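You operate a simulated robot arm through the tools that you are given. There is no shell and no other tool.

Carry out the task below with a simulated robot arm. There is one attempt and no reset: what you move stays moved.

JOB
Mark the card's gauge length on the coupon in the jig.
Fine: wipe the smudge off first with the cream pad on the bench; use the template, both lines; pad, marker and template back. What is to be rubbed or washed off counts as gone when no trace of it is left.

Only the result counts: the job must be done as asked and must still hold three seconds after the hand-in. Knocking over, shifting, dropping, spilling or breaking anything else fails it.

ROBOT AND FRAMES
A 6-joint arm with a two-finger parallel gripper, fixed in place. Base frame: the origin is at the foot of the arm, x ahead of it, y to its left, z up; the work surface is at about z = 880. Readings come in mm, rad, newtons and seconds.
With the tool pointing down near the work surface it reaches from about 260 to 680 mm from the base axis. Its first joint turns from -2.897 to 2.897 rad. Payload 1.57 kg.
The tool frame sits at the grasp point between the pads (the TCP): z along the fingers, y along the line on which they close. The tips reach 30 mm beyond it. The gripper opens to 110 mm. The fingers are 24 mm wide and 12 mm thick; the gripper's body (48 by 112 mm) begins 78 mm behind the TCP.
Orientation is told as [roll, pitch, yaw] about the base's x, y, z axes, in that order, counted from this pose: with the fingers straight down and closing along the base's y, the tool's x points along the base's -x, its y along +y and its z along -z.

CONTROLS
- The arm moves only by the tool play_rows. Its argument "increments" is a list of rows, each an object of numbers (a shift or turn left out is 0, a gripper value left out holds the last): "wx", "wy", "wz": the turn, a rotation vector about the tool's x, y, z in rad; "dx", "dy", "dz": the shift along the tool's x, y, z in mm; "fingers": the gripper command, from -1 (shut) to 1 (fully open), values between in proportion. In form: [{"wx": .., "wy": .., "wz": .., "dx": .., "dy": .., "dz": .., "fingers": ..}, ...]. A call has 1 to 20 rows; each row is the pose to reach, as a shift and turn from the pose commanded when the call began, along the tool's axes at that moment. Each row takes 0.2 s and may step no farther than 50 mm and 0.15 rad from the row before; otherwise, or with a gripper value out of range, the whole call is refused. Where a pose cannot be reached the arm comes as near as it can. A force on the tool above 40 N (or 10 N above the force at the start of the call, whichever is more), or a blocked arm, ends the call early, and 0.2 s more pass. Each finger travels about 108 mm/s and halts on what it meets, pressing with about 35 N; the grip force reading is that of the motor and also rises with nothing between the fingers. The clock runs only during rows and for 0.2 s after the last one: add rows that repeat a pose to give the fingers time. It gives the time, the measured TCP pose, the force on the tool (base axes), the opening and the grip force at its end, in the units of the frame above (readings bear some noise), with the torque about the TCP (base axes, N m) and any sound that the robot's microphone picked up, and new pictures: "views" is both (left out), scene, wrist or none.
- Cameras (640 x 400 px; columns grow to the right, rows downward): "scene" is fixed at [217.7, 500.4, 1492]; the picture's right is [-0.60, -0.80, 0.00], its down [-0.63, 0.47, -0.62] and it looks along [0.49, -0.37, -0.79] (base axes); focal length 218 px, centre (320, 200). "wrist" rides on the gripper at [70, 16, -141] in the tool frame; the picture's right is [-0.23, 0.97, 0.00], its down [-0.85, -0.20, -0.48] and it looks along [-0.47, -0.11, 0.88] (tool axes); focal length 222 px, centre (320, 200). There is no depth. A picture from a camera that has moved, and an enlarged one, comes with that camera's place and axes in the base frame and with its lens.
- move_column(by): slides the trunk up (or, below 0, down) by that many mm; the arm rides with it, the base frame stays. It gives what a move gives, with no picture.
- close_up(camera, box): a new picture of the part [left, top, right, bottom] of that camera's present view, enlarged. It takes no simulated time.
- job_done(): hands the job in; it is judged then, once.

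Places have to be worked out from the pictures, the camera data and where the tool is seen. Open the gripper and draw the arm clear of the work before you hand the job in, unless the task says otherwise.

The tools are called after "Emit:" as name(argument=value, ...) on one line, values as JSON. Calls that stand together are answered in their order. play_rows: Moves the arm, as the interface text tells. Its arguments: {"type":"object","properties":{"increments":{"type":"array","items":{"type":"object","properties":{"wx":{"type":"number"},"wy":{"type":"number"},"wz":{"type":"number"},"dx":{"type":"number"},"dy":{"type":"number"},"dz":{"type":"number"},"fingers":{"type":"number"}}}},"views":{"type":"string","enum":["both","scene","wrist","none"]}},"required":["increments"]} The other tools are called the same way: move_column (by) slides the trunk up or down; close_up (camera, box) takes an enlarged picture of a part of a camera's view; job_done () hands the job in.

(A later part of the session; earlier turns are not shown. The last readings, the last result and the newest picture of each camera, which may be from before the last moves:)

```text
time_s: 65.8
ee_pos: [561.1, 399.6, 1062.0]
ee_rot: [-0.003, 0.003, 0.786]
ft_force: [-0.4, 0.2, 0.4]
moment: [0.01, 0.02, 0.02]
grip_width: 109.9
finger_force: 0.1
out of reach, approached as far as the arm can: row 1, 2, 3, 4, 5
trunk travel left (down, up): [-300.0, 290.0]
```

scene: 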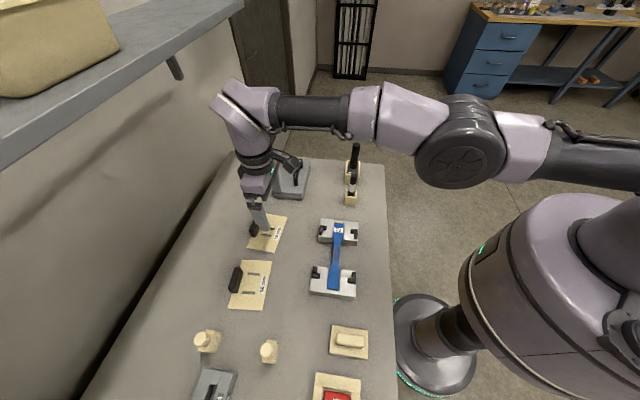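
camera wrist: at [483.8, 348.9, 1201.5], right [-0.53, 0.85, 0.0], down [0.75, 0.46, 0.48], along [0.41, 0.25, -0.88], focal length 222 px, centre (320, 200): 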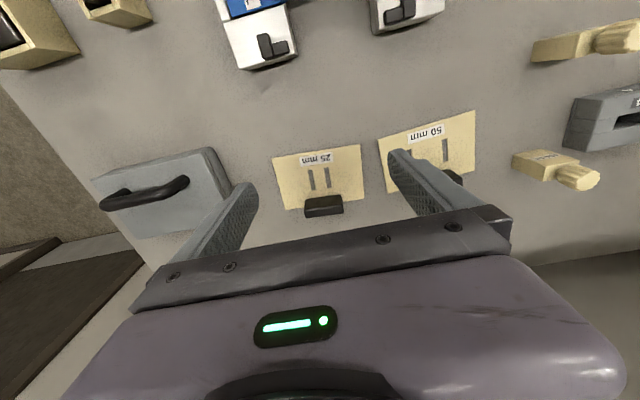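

Vertical reach ends at r≈689, so the template's handle (r≈770) will need an outward tilt later. First the pad: I move above it (s≈448, t≈137) and take a close look.

Emit:
play_rows(increments=[{"dx": 29, "dy": 31}, {"dx": 58, "dy": 63}, {"dx": 87, "dy": 94}, {"dx": 115, "dy": 126}, {"dx": 144, "dy": 157}, {"dx": 173, "dy": 189}, {"dx": 202, "dy": 220}, {"dx": 231, "dy": 251.6}, {"dx": 231, "dy": 251.6}], views="wrist")

Emit:
close_up(camera="wrist", box=[240, 70, 400, 170])

```text
time_s: 67.8
ee_pos: [213.5, 416.3, 1067.3]
ee_rot: [-0.002, 0.003, 0.784]
ft_force: [-0.6, -0.5, -0.5]
moment: [0.01, -0.01, 0.02]
grip_width: 110.0
finger_force: 0.0
trunk travel left (down, up): [-300.0, 290.0]
camera wrist: at [152.0, 377.4, 1208.2], right [-0.53, 0.85, 0.0], down [0.75, 0.46, 0.48], along [0.41, 0.25, -0.88], focal length 222 px, centre (320, 200)
```

wrist: 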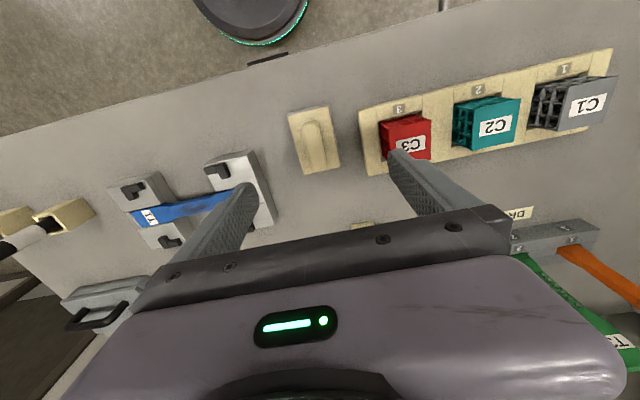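

```text
4.00 times, centred on (320, 120) of wrist
camera zoom: at [152.0, 377.4, 1208.2], right [-0.53, 0.85, 0.0], down [0.75, 0.46, 0.48], along [0.41, 0.25, -0.88], focal length 888 px, centre (320, 520)
```

zoom: 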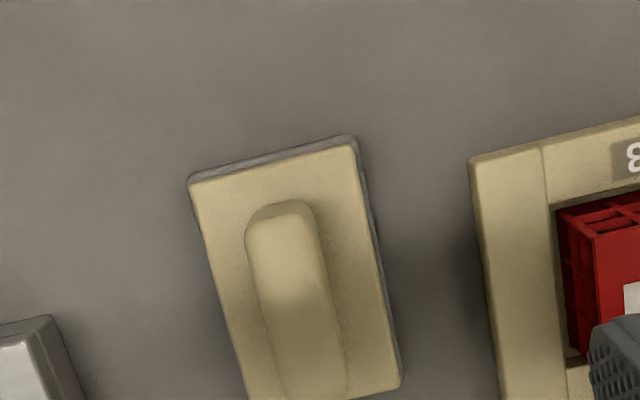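

The pad base spans about s 408–494, t 107–163 with its 24 mm wide grip bar along s. I centre over it and lower to z≈1000 for a second look.

Emit:
play_rows(increments=[{"dx": -5, "dy": -9, "dz": 30}, {"dx": -5, "dy": -9, "dz": 67}, {"dx": -5, "dy": -9, "dz": 67}], views="wrist")

Emit:
close_up(camera="wrist", box=[240, 80, 400, 180])

Emit:
close_up(camera="scene", box=[300, 300, 396, 360])

```text
time_s: 68.6
ee_pos: [224.9, 412.7, 999.7]
ee_rot: [-0.003, 0.001, 0.785]
ft_force: [0.5, -0.1, -0.8]
moment: [0.0, -0.01, -0.01]
grip_width: 109.9
finger_force: 0.0
trunk travel left (down, up): [-300.0, 290.0]
camera wrist: at [163.5, 373.3, 1141.2], right [-0.53, 0.85, 0.0], down [0.75, 0.46, 0.48], along [0.41, 0.25, -0.88], focal length 222 px, centre (320, 200)
```

wrist: 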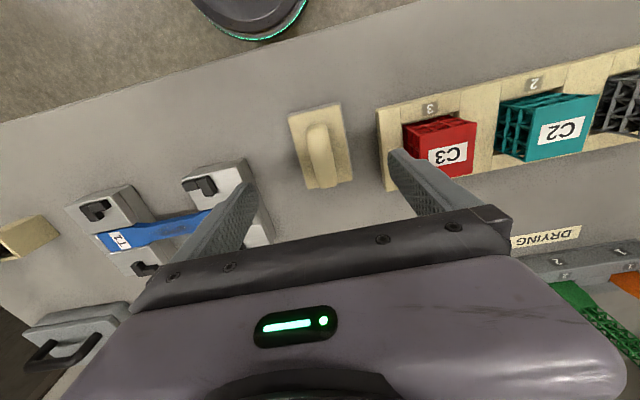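

```text
4.00 times, centred on (320, 130) of wrist
camera zoom: at [163.5, 373.3, 1141.2], right [-0.53, 0.85, 0.0], down [0.75, 0.46, 0.48], along [0.41, 0.25, -0.88], focal length 888 px, centre (320, 480)
```

zoom: 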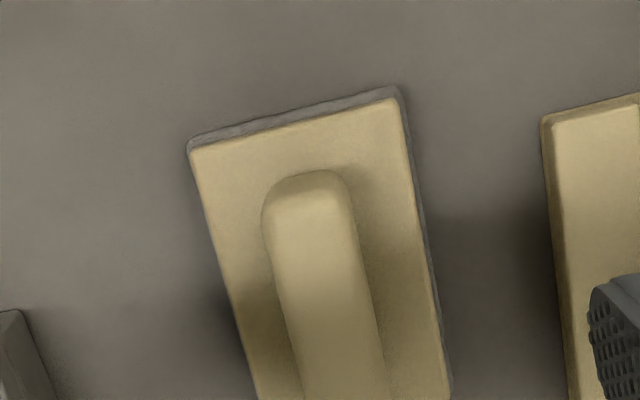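

```text
6.67 times, centred on (348, 330) of scene
camera zoom: at [217.7, 500.4, 1492.0], right [-0.6, -0.8, 0.0], down [-0.63, 0.47, -0.62], along [0.49, -0.37, -0.79], focal length 1453 px, centre (133, -667)
```

zoom: 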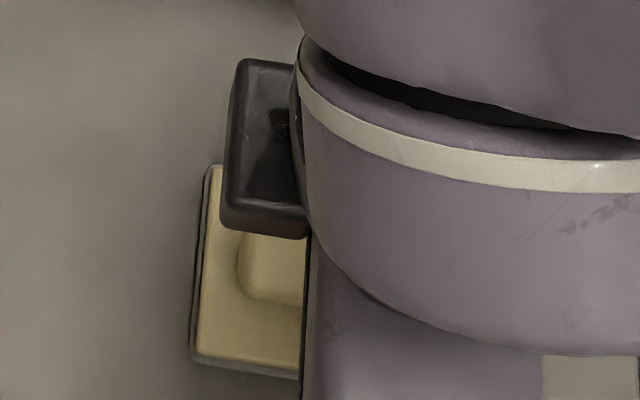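

Bar centre is at t≈133, matching the hand. The C3 tray edge is near t≈197, so I narrow the fingers to 60 mm before descending to z≈930.

Emit:
play_rows(increments=[{"fingers": 0.09}, {"fingers": 0.09}, {"fingers": 0.09, "dz": 30}, {"fingers": 0.09, "dz": 60}, {"fingers": 0.09, "dz": 70}, {"fingers": 0.09, "dz": 70}], views="wrist")

Emit:
close_up(camera="wrist", box=[240, 80, 400, 180])

```text
time_s: 70.0
ee_pos: [223.9, 410.6, 929.8]
ee_rot: [-0.002, 0.002, 0.783]
ft_force: [0.4, 0.5, -0.3]
moment: [0.0, 0.01, -0.04]
grip_width: 60.2
finger_force: 0.0
trunk travel left (down, up): [-300.0, 290.0]
camera wrist: at [164.4, 372.5, 1071.4], right [-0.53, 0.85, 0.0], down [0.75, 0.46, 0.48], along [0.41, 0.25, -0.88], focal length 222 px, centre (320, 200)
```

wrist: 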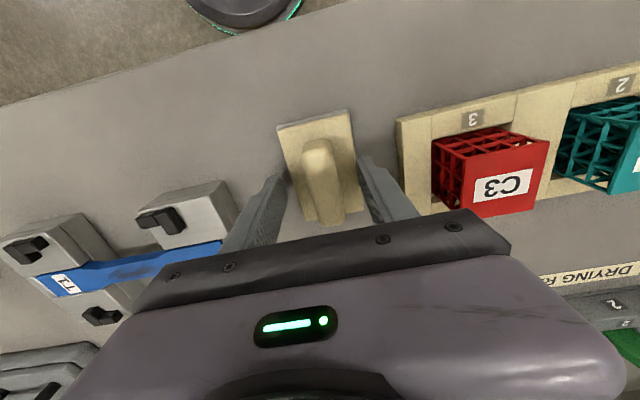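

```text
4.00 times, centred on (320, 130) of wrist
camera zoom: at [164.4, 372.5, 1071.4], right [-0.53, 0.85, 0.0], down [0.75, 0.46, 0.48], along [0.41, 0.25, -0.88], focal length 888 px, centre (320, 480)
```

zoom: 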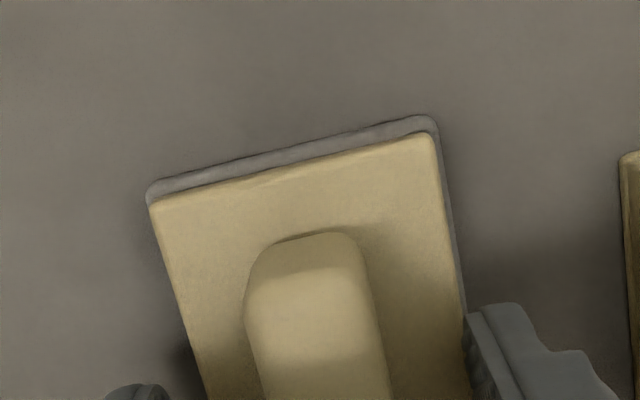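

The bar sits between the fingers. I lower 3 mm more and close on the bar.

Emit:
play_rows(increments=[{"dz": 3, "fingers": 0.09}, {"dz": 3, "fingers": -1}, {"dz": 3, "fingers": -1}, {"dz": 3, "fingers": -1}, {"dz": 3, "fingers": -1}], views="wrist")

```text
time_s: 71.2
ee_pos: [226.1, 411.7, 927.4]
ee_rot: [-0.003, 0.002, 0.784]
ft_force: [1.5, 0.6, 13.8]
moment: [0.06, -0.05, 0.01]
grip_width: 21.1
finger_force: 34.4
trunk travel left (down, up): [-300.0, 290.0]
camera wrist: at [164.9, 371.6, 1069.0], right [-0.53, 0.85, 0.0], down [0.75, 0.46, 0.48], along [0.41, 0.25, -0.88], focal length 222 px, centre (320, 200)
```

wrist: 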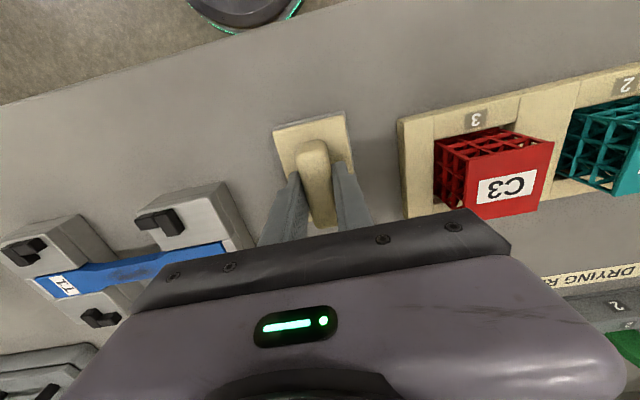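

Gripped at 21 mm with 34 N. I lift it 40 mm and check that it holds.

Emit:
play_rows(increments=[{"dz": -5}, {"dz": -15}, {"dz": -30}, {"dz": -45}, {"dz": -45}], views="both")

Emit:
close_up(camera="wrist", box=[240, 100, 400, 200])

```text
time_s: 72.4
ee_pos: [224.9, 411.1, 972.1]
ee_rot: [-0.002, 0.002, 0.783]
ft_force: [-0.7, 0.5, -0.4]
moment: [0.04, 0.02, 0.01]
grip_width: 21.1
finger_force: 34.0
trunk travel left (down, up): [-300.0, 290.0]
camera wrist: at [163.5, 372.6, 1113.6], right [-0.53, 0.85, 0.0], down [0.75, 0.46, 0.48], along [0.41, 0.25, -0.88], focal length 222 px, centre (320, 200)
```

scene: 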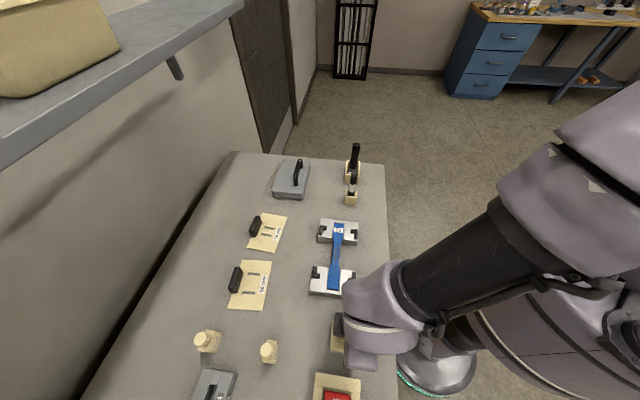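
wrist: 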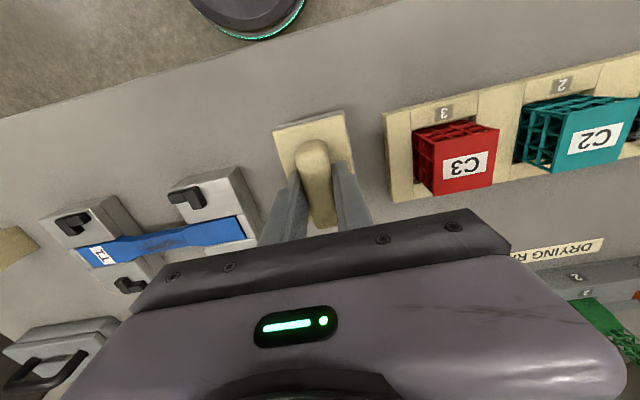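

```text
4.00 times, centred on (320, 150) of wrist
camera zoom: at [163.5, 372.6, 1113.6], right [-0.53, 0.85, 0.0], down [0.75, 0.46, 0.48], along [0.41, 0.25, -0.88], focal length 888 px, centre (320, 400)
```

zoom: 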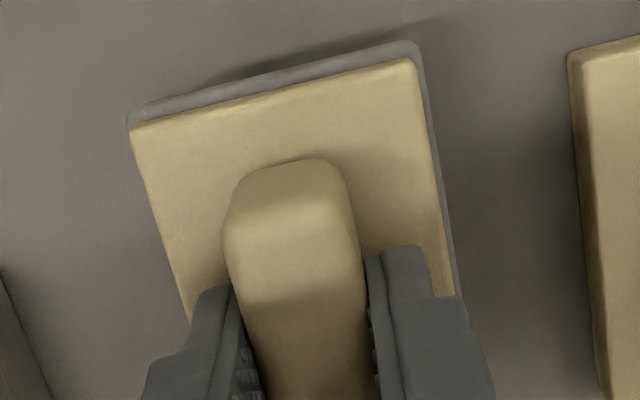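

The pad is held firmly. I raise it a little and carry it over the coupon's gauge section (s≈502, t≈−71).

Emit:
play_rows(increments=[{"dz": -28}, {"dx": -13, "dy": -40, "dz": -28}, {"dx": -26, "dy": -80, "dz": -28}, {"dx": -39, "dy": -120, "dz": -28}, {"dx": -52, "dy": -160, "dz": -28}, {"dx": -52, "dy": -203.3, "dz": -28}, {"dx": -52, "dy": -203.3, "dz": -28}], views="both")

Emit:
close_up(camera="wrist", box=[160, 60, 480, 260])

Emit:
close_up(camera="scene", box=[260, 190, 420, 290])

```text
time_s: 74.0
ee_pos: [408.0, 304.5, 1004.7]
ee_rot: [-0.002, 0.004, 0.784]
ft_force: [-0.2, 0.8, -1.2]
moment: [0.01, -0.01, -0.01]
grip_width: 21.4
finger_force: 34.2
trunk travel left (down, up): [-300.0, 290.0]
camera wrist: at [345.9, 265.6, 1144.3], right [-0.53, 0.85, 0.0], down [0.75, 0.46, 0.48], along [0.41, 0.25, -0.88], focal length 222 px, centre (320, 200)
```

scene: 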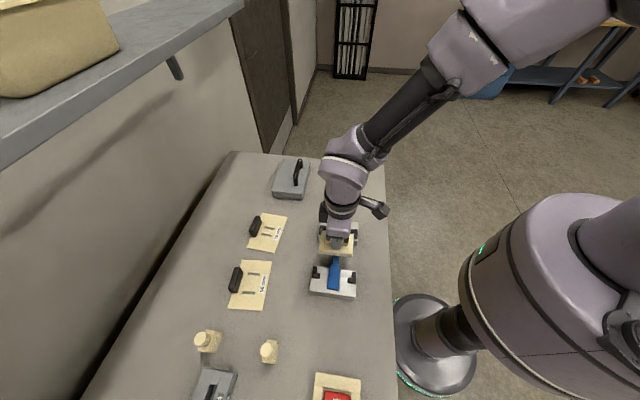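
wrist: 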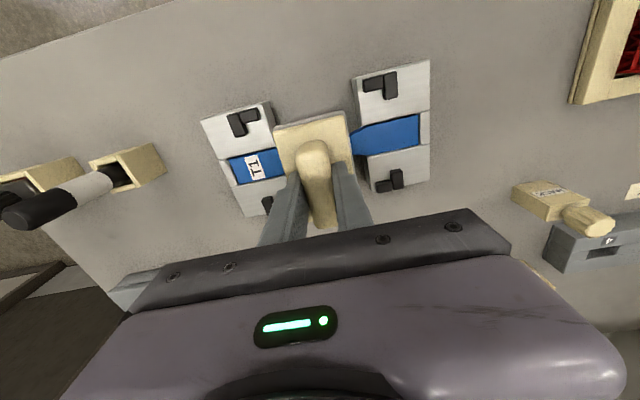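

```text
2.00 times, centred on (320, 160) of wrist
camera zoom: at [345.9, 265.6, 1144.3], right [-0.53, 0.85, 0.0], down [0.75, 0.46, 0.48], along [0.41, 0.25, -0.88], focal length 444 px, centre (320, 280)
```

zoom: 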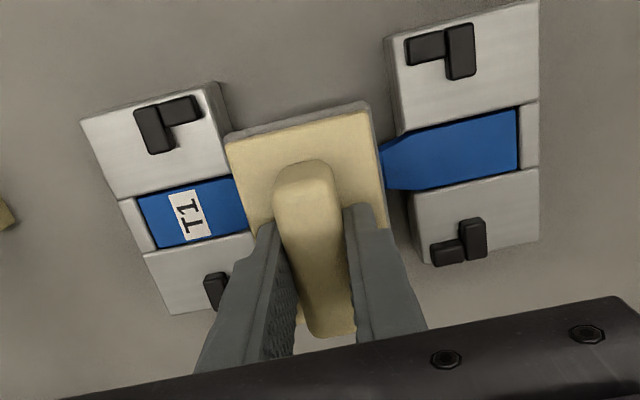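

```text
4.00 times, centred on (340, 240) of scene
camera zoom: at [217.7, 500.4, 1492.0], right [-0.6, -0.8, 0.0], down [-0.63, 0.47, -0.62], along [0.49, -0.37, -0.79], focal length 872 px, centre (240, 40)
```

zoom: 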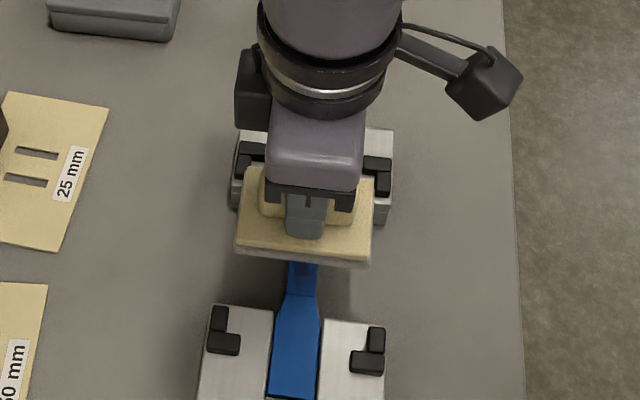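

The pad hangs between the two jig blocks above the gauge section. I descend to just above the coupon and then feel for contact.

Emit:
play_rows(increments=[{"dz": 20}, {"dz": 40}, {"dz": 48}, {"dz": 48}], views="none")

Emit:
play_rows(increments=[{"dz": 2}, {"dz": 4}, {"dz": 4}], views="none")

Emit:
play_rows(increments=[{"dz": 1.5}, {"dz": 3}, {"dz": 3}], views="scene")

```text
time_s: 74.8
ee_pos: [407.7, 306.7, 962.2]
ee_rot: [-0.001, -0.007, 0.781]
ft_force: [-7.1, -5.7, 32.9]
moment: [-0.38, 0.61, -0.1]
grip_width: 21.1
finger_force: 33.7
trunk travel left (down, up): [-300.0, 290.0]
stopped in row 3: the force on the tool passed its limit at 44 N (the readings are from after the stop); the commanded pose is now the measured one
```

```text
time_s: 75.2
ee_pos: [409.3, 307.2, 961.0]
ee_rot: [-0.002, -0.013, 0.782]
ft_force: [-4.6, -4.1, 26.6]
moment: [-0.32, 0.55, -0.03]
grip_width: 21.1
finger_force: 34.4
trunk travel left (down, up): [-300.0, 290.0]
stopped in row 1: the force on the tool passed its limit at 49 N (the readings are from after the stop); the commanded pose is now the measured one
```

```text
time_s: 75.5
ee_pos: [410.2, 307.1, 962.2]
ee_rot: [-0.002, -0.014, 0.78]
ft_force: [-5.0, -3.8, 24.0]
moment: [-0.34, 0.55, 0.01]
grip_width: 21.0
finger_force: 34.5
trunk travel left (down, up): [-300.0, 290.0]
stopped in row 1: the force on the tool passed its limit at 43 N (the readings are from after the stop); the commanded pose is now the measured one
```

scene: 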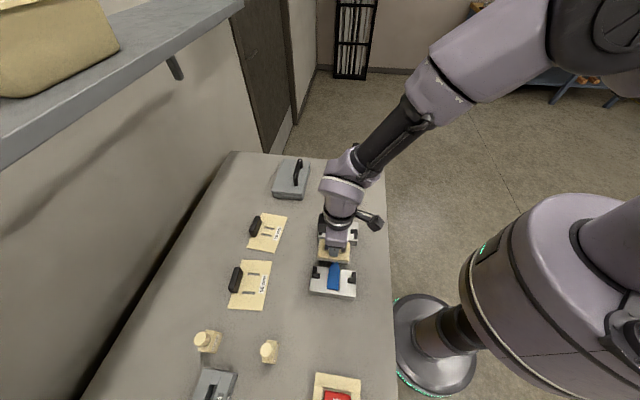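

Contact came higher than expected (TCP z≈962) with an off-centre moment. I back off 15 mm and look before doing anything else.

Emit:
play_rows(increments=[{"dz": -5}, {"dz": -15}, {"dz": -15}], views="both")

Emit:
close_up(camera="wrist", box=[160, 60, 480, 260])

Emit:
close_up(camera="scene", box=[290, 205, 386, 265])

```text
time_s: 76.3
ee_pos: [408.8, 308.0, 974.1]
ee_rot: [-0.003, -0.011, 0.782]
ft_force: [0.0, -0.4, -0.9]
moment: [-0.01, 0.01, 0.0]
grip_width: 21.3
finger_force: 34.2
trunk travel left (down, up): [-300.0, 290.0]
camera wrist: at [346.7, 268.4, 1115.1], right [-0.52, 0.85, 0.0], down [0.74, 0.46, 0.49], along [0.41, 0.26, -0.87], focal length 222 px, centre (320, 200)
```

scene: 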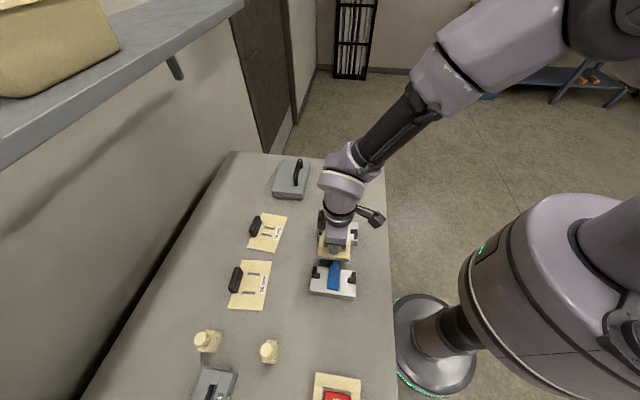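
wrist: 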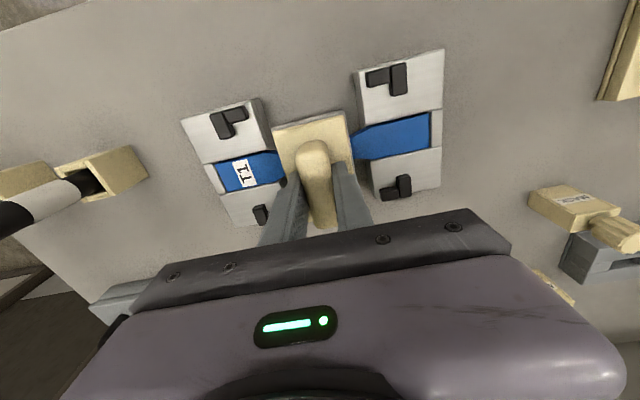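

```text
2.00 times, centred on (320, 160) of wrist
camera zoom: at [346.7, 268.4, 1115.1], right [-0.52, 0.85, 0.0], down [0.74, 0.46, 0.49], along [0.41, 0.26, -0.87], focal length 444 px, centre (320, 280)
```

zoom: 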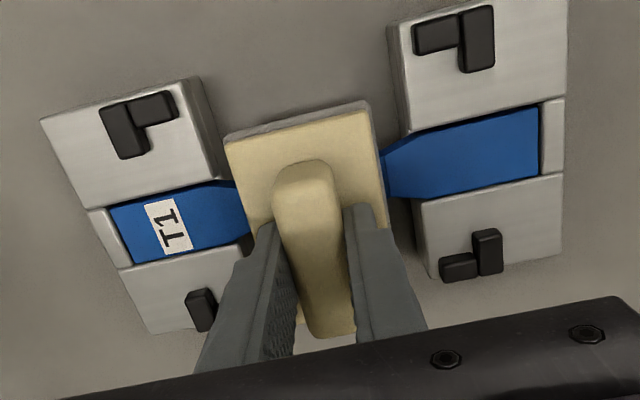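

```text
6.67 times, centred on (338, 235) of scene
camera zoom: at [217.7, 500.4, 1492.0], right [-0.6, -0.8, 0.0], down [-0.63, 0.47, -0.62], along [0.49, -0.37, -0.79], focal length 1453 px, centre (200, -33)
```

zoom: 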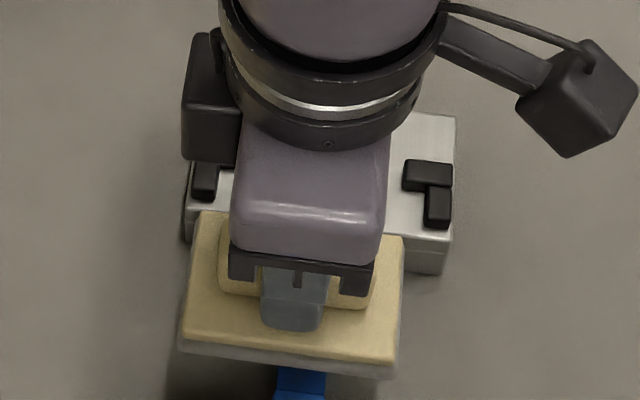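

Geometry recomputed: the coupon's top is at about z≈915 and its axis at s≈498, t centre≈−70. I level the hand, recentre over it and approach contact gently.

Emit:
play_rows(increments=[{"wy": 0.011, "dx": 4, "dy": 1}, {"wy": 0.011, "dx": 8.3, "dy": 1.3}, {"wy": 0.011, "dx": 8.3, "dy": 1.3}], views="none")

Emit:
play_rows(increments=[{"dz": 4}, {"dz": 7}, {"dz": 7}], views="none")

```text
time_s: 77.1
ee_pos: [403.5, 303.8, 974.8]
ee_rot: [-0.002, 0.001, 0.783]
ft_force: [-0.2, 0.7, -0.6]
moment: [0.01, 0.02, -0.03]
grip_width: 21.1
finger_force: 34.2
trunk travel left (down, up): [-300.0, 290.0]
```

```text
time_s: 77.9
ee_pos: [403.2, 304.2, 966.6]
ee_rot: [-0.001, 0.002, 0.782]
ft_force: [-0.2, -0.2, -0.8]
moment: [0.02, 0.0, -0.02]
grip_width: 21.4
finger_force: 34.5
trunk travel left (down, up): [-300.0, 290.0]
```

No contact yet at 967; I step down 2 mm.

Emit:
play_rows(increments=[{"dz": 1}, {"dz": 2}, {"dz": 2}], views="none")

```text
time_s: 78.7
ee_pos: [402.6, 303.5, 965.9]
ee_rot: [-0.002, -0.001, 0.781]
ft_force: [-0.1, 0.4, -0.6]
moment: [0.0, 0.02, 0.0]
grip_width: 21.3
finger_force: 34.6
trunk travel left (down, up): [-300.0, 290.0]
```

Still free at 966. Another 2 mm.

Emit:
play_rows(increments=[{"dz": 1}, {"dz": 2}, {"dz": 2}], views="none")

```text
time_s: 79.5
ee_pos: [403.3, 303.6, 963.7]
ee_rot: [-0.003, 0.0, 0.781]
ft_force: [-0.1, -0.2, -0.3]
moment: [-0.01, 0.05, -0.01]
grip_width: 21.2
finger_force: 34.8
trunk travel left (down, up): [-300.0, 290.0]
```

Emit:
play_rows(increments=[{"dz": 1}, {"dz": 1.5}, {"dz": 1.5}], views="none")

```text
time_s: 80.3
ee_pos: [402.8, 303.9, 962.9]
ee_rot: [-0.002, 0.0, 0.783]
ft_force: [1.0, -0.4, 3.6]
moment: [0.06, 0.03, -0.04]
grip_width: 21.3
finger_force: 33.8
trunk travel left (down, up): [-300.0, 290.0]
```

Light contact (3.6 N) at TCP z≈963. I press 1 mm more and make back-and-forth strokes within the gap between the blocks, then lift and look.

Emit:
play_rows(increments=[{"dz": 1}, {"dz": 1, "dx": 10}, {"dz": 1, "dx": -10}, {"dz": 1, "dx": 10, "dy": -8}, {"dz": 1, "dx": -10, "dy": -8}, {"dz": 1, "dx": 10, "dy": 8}, {"dz": 1, "dx": -10, "dy": 8}, {"dz": 1, "dx": 0, "dy": -8}, {"dz": 1, "dx": 0, "dy": 8}, {"dz": 1, "dy": -8}, {"dz": 1, "dy": 8}, {"dz": 1, "dy": 0, "dx": 10}, {"dz": 1, "dx": -10}, {"dz": 1, "dx": 0}], views="none")

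```text
time_s: 83.2
ee_pos: [407.4, 308.2, 961.3]
ee_rot: [-0.002, -0.002, 0.781]
ft_force: [-1.1, -0.2, 18.4]
moment: [-0.02, 0.16, -0.02]
grip_width: 21.2
finger_force: 34.5
trunk travel left (down, up): [-300.0, 290.0]
stopped in row 14: the force on the tool passed its limit at 46 N (the readings are from after the stop); the commanded pose is now the measured one
```

Strokes done (about 18 N, peaking 46 N). I lift and draw the pad toward the robot to let the scene camera see the coupon.

Emit:
play_rows(increments=[{"dz": -15}, {"dz": -40}, {"dz": -60, "dx": 30}, {"dz": -60, "dx": 70}, {"dz": -60, "dx": 110}, {"dz": -60, "dx": 110}], views="both")

Emit:
close_up(camera="scene", box=[300, 220, 380, 270])

Emit:
close_up(camera="scene", box=[322, 236, 354, 266])

```text
time_s: 84.6
ee_pos: [330.5, 231.4, 1020.1]
ee_rot: [-0.002, 0.003, 0.779]
ft_force: [-0.6, 0.3, -1.0]
moment: [0.0, 0.01, 0.0]
grip_width: 21.2
finger_force: 34.7
trunk travel left (down, up): [-300.0, 290.0]
camera wrist: at [268.3, 193.3, 1161.4], right [-0.52, 0.85, 0.0], down [0.75, 0.46, 0.48], along [0.41, 0.25, -0.88], focal length 222 px, centre (320, 200)
```

scene: 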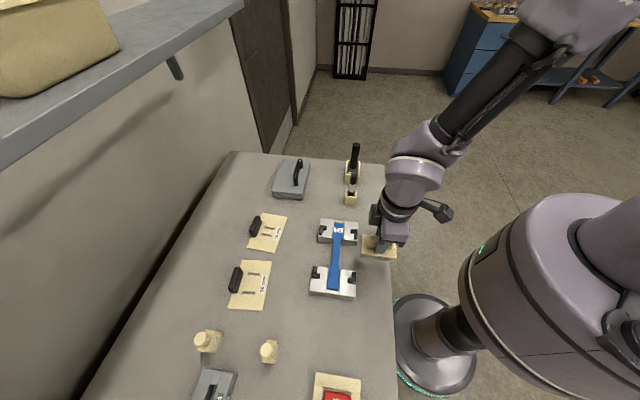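
wrist: 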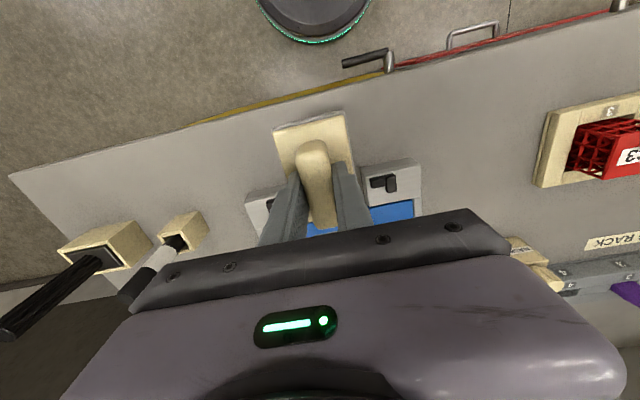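

```text
8.00 times, centred on (340, 245) of scene
camera zoom: at [217.7, 500.4, 1492.0], right [-0.6, -0.8, 0.0], down [-0.63, 0.47, -0.62], along [0.49, -0.37, -0.79], focal length 1744 px, centre (160, -160)
```

zoom: 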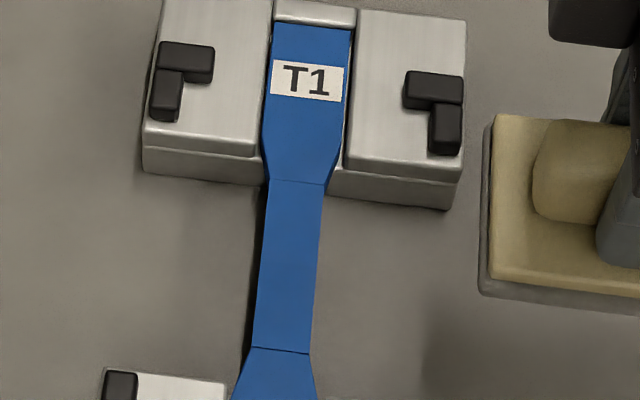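

```text
13.33 times, centred on (338, 251) of scene
camera zoom: at [217.7, 500.4, 1492.0], right [-0.6, -0.8, 0.0], down [-0.63, 0.47, -0.62], along [0.49, -0.37, -0.79], focal length 2907 px, centre (80, -480)
```

zoom: 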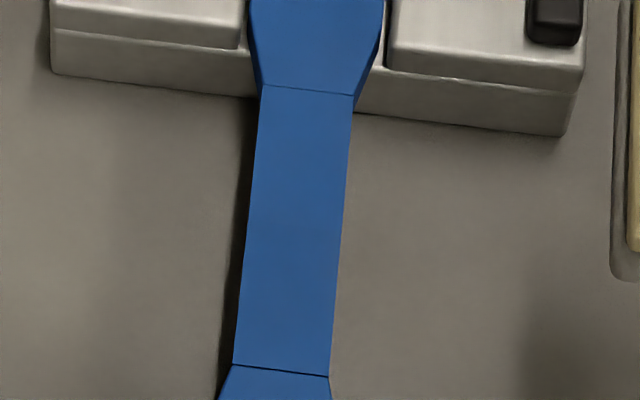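

The smudge looks entirely gone. For certainty I make one more light wiping pass over the whole gauge section.

Emit:
play_rows(increments=[{"dx": -45}, {"dx": -90}, {"dx": -101, "dz": 25}, {"dx": -101, "dz": 50}, {"dx": -101, "dz": 59}, {"dx": -106, "dz": 59, "dy": -8}, {"dx": -96, "dz": 59, "dy": -8}, {"dx": -106, "dz": 59, "dy": 0}, {"dx": -96, "dz": 59, "dy": 0}, {"dx": -106, "dz": 59, "dy": 8}, {"dx": -96, "dz": 59, "dy": 8}, {"dx": -101, "dz": 59, "dy": -8}, {"dx": -101, "dz": 59, "dy": 8}, {"dx": -101, "dz": 59, "dy": 0}], views="none")

```text
time_s: 87.6
ee_pos: [399.6, 301.8, 962.2]
ee_rot: [-0.003, 0.002, 0.781]
ft_force: [-4.5, 6.4, 24.9]
moment: [0.36, 0.13, 0.04]
grip_width: 21.1
finger_force: 34.1
trunk travel left (down, up): [-300.0, 290.0]
```

Second pass done with 25 N contact. I lift and carry the pad back above its original place.

Emit:
play_rows(increments=[{"dz": -20}, {"dz": -45}, {"dx": 11, "dy": 40, "dz": -45}, {"dx": 22, "dy": 80, "dz": -45}, {"dx": 33, "dy": 120, "dz": -45}, {"dx": 44, "dy": 160, "dz": -45}, {"dx": 46, "dy": 201, "dz": -45}, {"dx": 46, "dy": 201, "dz": -45}], views="both")

Emit:
close_up(camera="scene", box=[300, 210, 380, 310])

```text
time_s: 89.4
ee_pos: [227.8, 414.4, 1006.2]
ee_rot: [-0.002, 0.004, 0.779]
ft_force: [-0.4, -1.3, 0.2]
moment: [0.01, 0.01, 0.03]
grip_width: 21.3
finger_force: 34.2
trunk travel left (down, up): [-300.0, 290.0]
camera wrist: at [167.0, 376.1, 1148.2], right [-0.52, 0.85, 0.0], down [0.75, 0.46, 0.48], along [0.41, 0.25, -0.88], focal length 222 px, centre (320, 200)
```

scene: 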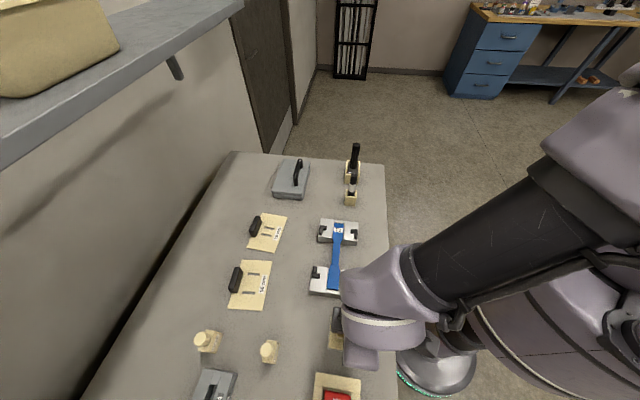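
wrist: 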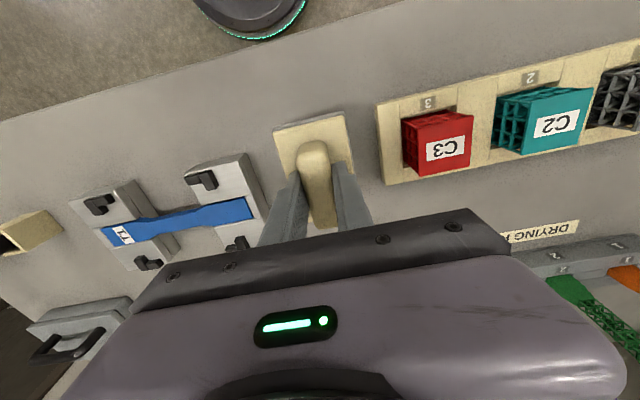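

```text
4.00 times, centred on (340, 260) of scene
camera zoom: at [217.7, 500.4, 1492.0], right [-0.6, -0.8, 0.0], down [-0.63, 0.47, -0.62], along [0.49, -0.37, -0.79], focal length 872 px, centre (240, -40)
```

zoom: 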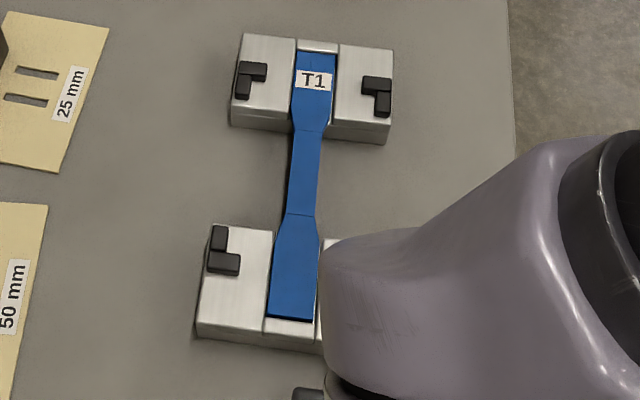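

The coupon is clean. My reading is about 4 mm too far out, so I correct that and lower the pad to just above the bench.

Emit:
play_rows(increments=[{"dx": 3.5, "wz": -0.004, "dz": 30}, {"dx": 3.5, "wz": -0.004, "dz": 60}, {"dx": 3.5, "wz": -0.004, "dz": 75}, {"dx": 3.5, "wz": -0.004, "dz": 75}], views="wrist")

```text
time_s: 90.4
ee_pos: [224.3, 410.2, 932.8]
ee_rot: [-0.002, 0.004, 0.786]
ft_force: [-0.6, -0.7, -1.0]
moment: [0.03, 0.04, -0.05]
grip_width: 21.1
finger_force: 34.6
trunk travel left (down, up): [-300.0, 290.0]
camera wrist: at [163.8, 370.8, 1073.8], right [-0.53, 0.85, 0.0], down [0.75, 0.47, 0.48], along [0.41, 0.25, -0.88], focal length 222 px, centre (320, 200)
```

wrist: 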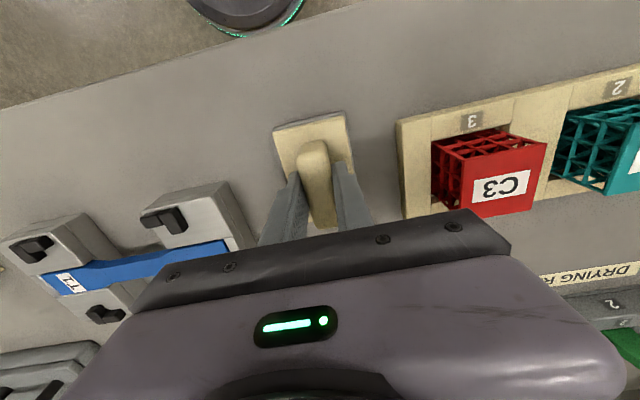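

Position matches the pick-up view. I lower the last few millimetres until the bench is felt.

Emit:
play_rows(increments=[{"dz": 2}, {"dz": 4}, {"dz": 4}], views="none")

```text
time_s: 91.2
ee_pos: [224.3, 410.1, 928.5]
ee_rot: [-0.002, 0.001, 0.785]
ft_force: [0.8, 0.4, 2.0]
moment: [0.16, -0.07, -0.03]
grip_width: 21.4
finger_force: 34.5
trunk travel left (down, up): [-300.0, 290.0]
```

It just touches the bench (2 N). I open to 60 mm and rise.

Emit:
play_rows(increments=[{"fingers": 0.09}, {"fingers": 0.09}, {"fingers": 0.09}, {"fingers": 0.09, "dz": -30}, {"fingers": 0.09, "dz": -70}, {"fingers": 0.09, "dz": -110}, {"fingers": 0.09, "dz": -110}], views="wrist")

Emit:
close_up(camera="wrist", box=[240, 70, 400, 170])

```text
time_s: 92.8
ee_pos: [224.3, 410.5, 1036.1]
ee_rot: [-0.003, 0.004, 0.786]
ft_force: [-0.8, 0.2, 0.3]
moment: [0.01, -0.01, 0.0]
grip_width: 60.2
finger_force: 0.0
trunk travel left (down, up): [-300.0, 290.0]
camera wrist: at [162.8, 371.3, 1176.8], right [-0.53, 0.85, 0.0], down [0.75, 0.47, 0.48], along [0.41, 0.25, -0.88], focal length 222 px, centre (320, 200)
```

wrist: 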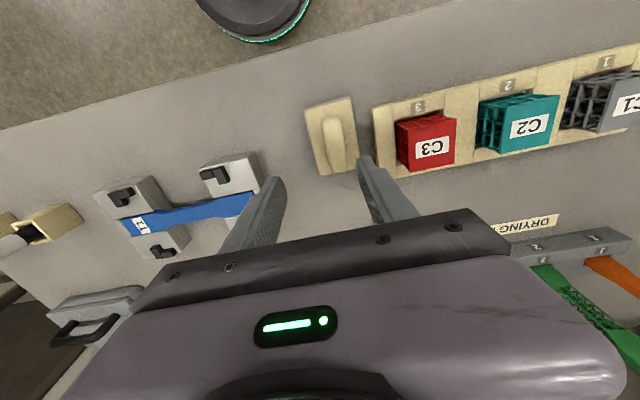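

```text
4.00 times, centred on (320, 120) of wrist
camera zoom: at [162.8, 371.3, 1176.8], right [-0.53, 0.85, 0.0], down [0.75, 0.47, 0.48], along [0.41, 0.25, -0.88], focal length 888 px, centre (320, 520)
```

zoom: 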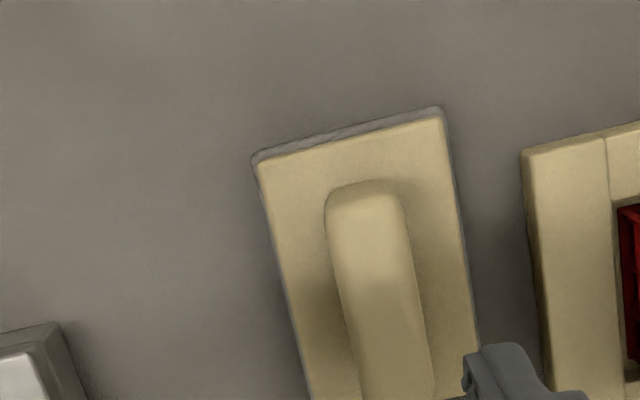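

The pad got flung about 15 mm towards +t when the fingers sprang open. I will regrip it, shift it back and open slowly this time; first I centre over it with a 50 mm opening.

Emit:
play_rows(increments=[{"dy": 15.5, "fingers": -0.09}, {"dy": 15.5, "fingers": -0.09, "dz": 40}, {"dy": 15.5, "fingers": -0.09, "dz": 80}, {"dy": 15.5, "fingers": -0.09, "dz": 100}, {"dy": 15.5, "fingers": -0.09, "dz": 100}], views="wrist")

Emit:
close_up(camera="wrist", box=[240, 80, 400, 180])

```text
time_s: 94.0
ee_pos: [212.9, 421.2, 935.2]
ee_rot: [-0.003, 0.005, 0.786]
ft_force: [0.1, 0.3, -1.0]
moment: [0.01, -0.03, -0.01]
grip_width: 50.1
finger_force: 0.0
trunk travel left (down, up): [-300.0, 290.0]
camera wrist: at [151.2, 382.7, 1076.7], right [-0.53, 0.85, 0.0], down [0.75, 0.47, 0.48], along [0.41, 0.25, -0.88], focal length 222 px, centre (320, 200)
```

wrist: 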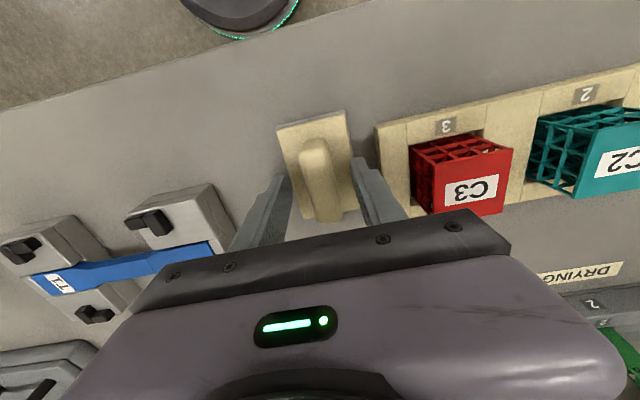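

```text
4.00 times, centred on (320, 130) of wrist
camera zoom: at [151.2, 382.7, 1076.7], right [-0.53, 0.85, 0.0], down [0.75, 0.47, 0.48], along [0.41, 0.25, -0.88], focal length 888 px, centre (320, 480)
```

zoom: 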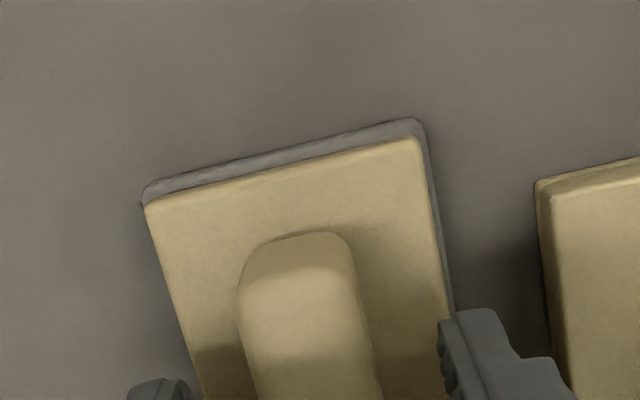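

The bar is ~2 mm off-centre; I correct, lower to the grip height and close again.

Emit:
play_rows(increments=[{"dy": -1.5, "dz": 4, "fingers": -0.09}, {"dy": -1.5, "dz": 8, "fingers": -0.09}, {"dy": -1.5, "dz": 8, "fingers": -0.4}, {"dy": -1.5, "dz": 8, "fingers": -0.55}, {"dy": -1.5, "dz": 8, "fingers": -1}, {"dy": -1.5, "dz": 8, "fingers": -1}, {"dy": -1.5, "dz": 8, "fingers": -1}], views="none")

Emit:
play_rows(increments=[{"dz": -6}, {"dz": -12}, {"dz": -12, "dy": -7}, {"dz": -12, "dy": -12.5}, {"dz": -12, "dy": -12.5}], views="wrist")

```text
time_s: 95.6
ee_pos: [213.8, 421.3, 928.4]
ee_rot: [-0.002, 0.004, 0.784]
ft_force: [-0.3, -0.1, 0.8]
moment: [0.06, 0.11, -0.02]
grip_width: 21.2
finger_force: 34.9
trunk travel left (down, up): [-300.0, 290.0]
```

```text
time_s: 96.8
ee_pos: [224.0, 410.6, 940.5]
ee_rot: [-0.002, 0.004, 0.785]
ft_force: [0.4, 0.1, -1.5]
moment: [0.01, -0.02, -0.01]
grip_width: 21.1
finger_force: 34.5
trunk travel left (down, up): [-300.0, 290.0]
camera wrist: at [162.0, 372.0, 1082.3], right [-0.53, 0.85, 0.0], down [0.75, 0.47, 0.48], along [0.41, 0.25, -0.88], focal length 222 px, centre (320, 200)
```

wrist: 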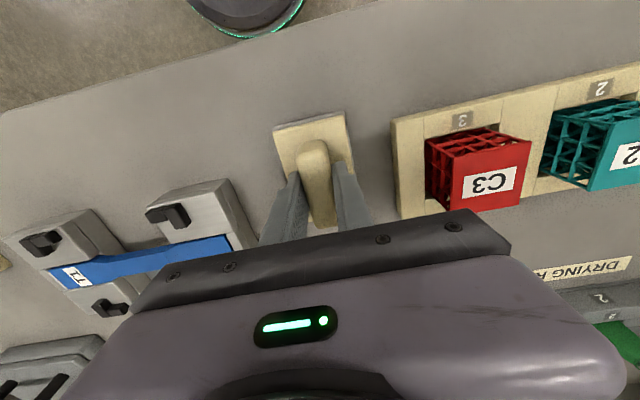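

Held again and now at t≈133. I lower it to the bench and then open in small steps.

Emit:
play_rows(increments=[{"dz": 6, "dx": -1.5}, {"dz": 10, "dx": -1.5}, {"dz": 12, "dx": -1.5}, {"dz": 12, "dx": -1.5}], views="none")

Emit:
play_rows(increments=[{"fingers": -0.62}, {"fingers": -0.6}, {"fingers": -0.58}, {"fingers": -0.56}, {"fingers": -0.54}, {"fingers": -0.5}, {"fingers": -0.45}, {"fingers": -0.4}, {"fingers": -0.3}, {"fingers": -0.2}, {"fingers": -0.1}, {"fingers": -0.1}], views="wrist")

```text
time_s: 97.8
ee_pos: [223.8, 411.9, 929.0]
ee_rot: [-0.002, 0.002, 0.785]
ft_force: [0.3, -0.5, -0.8]
moment: [0.02, 0.0, -0.01]
grip_width: 21.2
finger_force: 34.2
trunk travel left (down, up): [-300.0, 290.0]
```

```text
time_s: 100.4
ee_pos: [224.4, 412.2, 927.9]
ee_rot: [0.0, 0.003, 0.786]
ft_force: [0.2, -0.3, -0.3]
moment: [0.02, -0.01, -0.07]
grip_width: 49.5
finger_force: 0.0
trunk travel left (down, up): [-300.0, 290.0]
camera wrist: at [163.5, 373.4, 1070.4], right [-0.53, 0.85, 0.0], down [0.75, 0.47, 0.48], along [0.41, 0.25, -0.88], focal length 222 px, centre (320, 200)
```

wrist: 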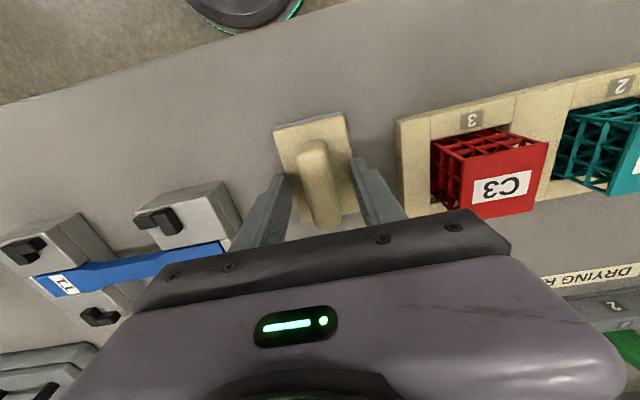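

The pad stayed in place this time. I rise and check its position.

Emit:
play_rows(increments=[{"dz": -30}, {"dz": -70}, {"dz": -110}, {"dz": -110}], views="both")

Emit:
close_up(camera="wrist", box=[240, 70, 400, 170])

```text
time_s: 101.4
ee_pos: [226.5, 412.8, 1038.2]
ee_rot: [-0.004, 0.003, 0.785]
ft_force: [0.2, 0.2, -0.2]
moment: [0.0, -0.01, -0.01]
grip_width: 49.3
finger_force: 0.0
trunk travel left (down, up): [-300.0, 290.0]
camera wrist: at [166.0, 374.6, 1179.8], right [-0.53, 0.85, 0.0], down [0.75, 0.47, 0.48], along [0.41, 0.25, -0.88], focal length 222 px, centre (320, 200)
```

scene: 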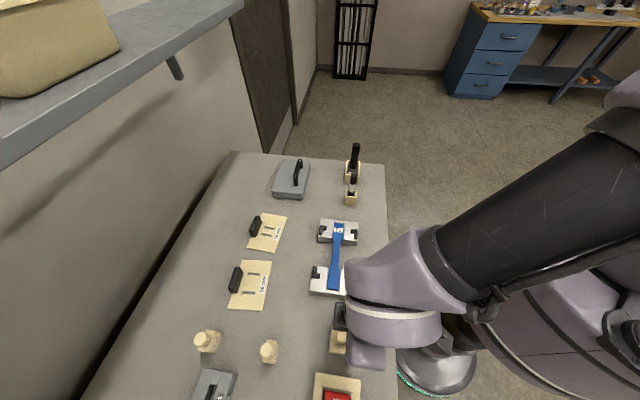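
wrist: 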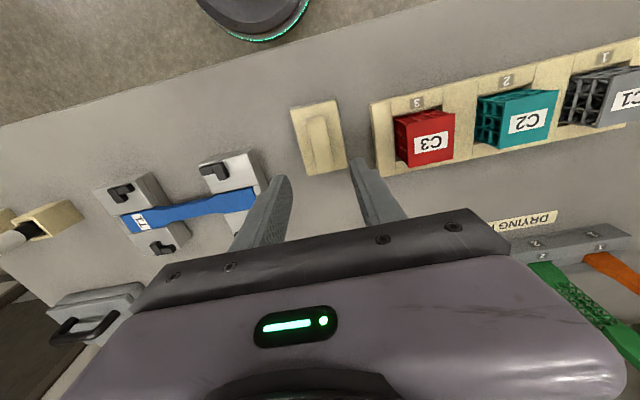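

```text
4.00 times, centred on (320, 120) of wrist
camera zoom: at [166.0, 374.6, 1179.8], right [-0.53, 0.85, 0.0], down [0.75, 0.47, 0.48], along [0.41, 0.25, -0.88], focal length 888 px, centre (320, 520)
```

zoom: 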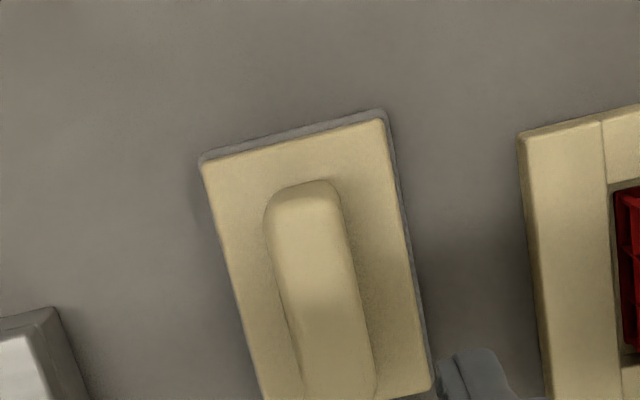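

The pad is back within 2 mm of its original spot. Next the 25 mm template: I travel over to s≈640, t≈−125 at a safe height, turning the hand to the template's 41° heading.

Emit:
play_rows(increments=[{"dx": 0, "dy": -20, "dz": -22}, {"dx": -28, "dy": -58, "dz": -22}, {"dx": -56, "dy": -97, "dz": -22}, {"dx": -84, "dy": -135, "dz": -22}, {"dx": -112, "dy": -174, "dz": -22}, {"dx": -140, "dy": -212, "dz": -22, "wz": 0.03}, {"dx": -168, "dy": -245, "dz": -22, "wz": 0.066}, {"dx": -188, "dy": -257, "dz": -22, "wz": 0.066}, {"dx": -188, "dy": -257, "dz": -22, "wz": 0.066}], views="none")

Emit:
play_rows(increments=[{"wy": -0.125}, {"wy": -0.25}, {"wy": -0.375}, {"wy": -0.5}, {"wy": -0.5}], views="both")

```text
time_s: 103.4
ee_pos: [538.9, 363.4, 1058.5]
ee_rot: [-0.002, 0.004, 0.719]
ft_force: [-0.5, 0.3, -0.3]
moment: [-0.01, -0.01, 0.02]
grip_width: 49.5
finger_force: 0.1
trunk travel left (down, up): [-300.0, 290.0]
```

```text
time_s: 104.6
ee_pos: [539.9, 364.6, 1059.4]
ee_rot: [-0.003, -0.496, 0.719]
ft_force: [-0.5, -0.2, -0.2]
moment: [0.03, 0.0, 0.0]
grip_width: 49.2
finger_force: 0.1
trunk travel left (down, up): [-300.0, 290.0]
camera wrist: at [431.7, 290.0, 1150.9], right [-0.49, 0.86, 0.11], down [0.52, 0.2, 0.83], along [0.7, 0.46, -0.55], focal length 222 px, centre (320, 200)
```

scene: 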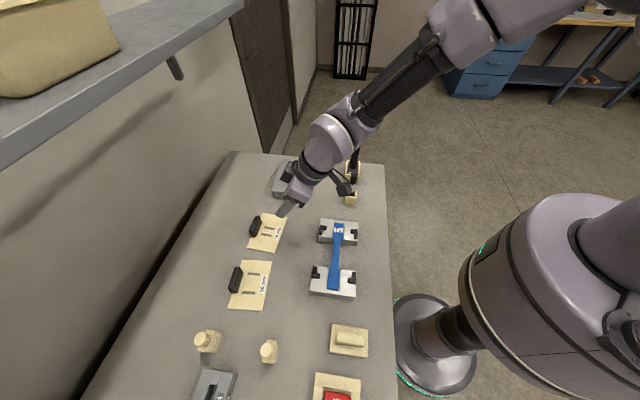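
wrist: 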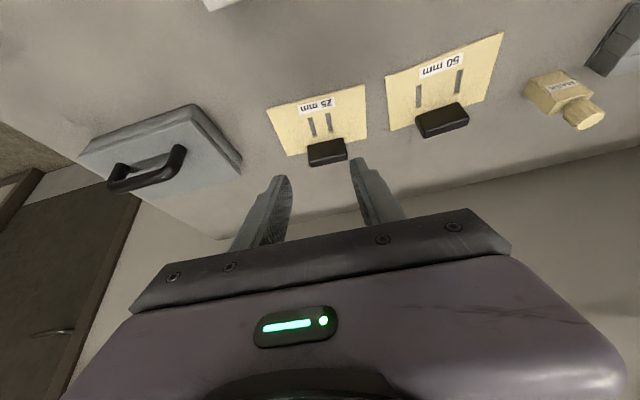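

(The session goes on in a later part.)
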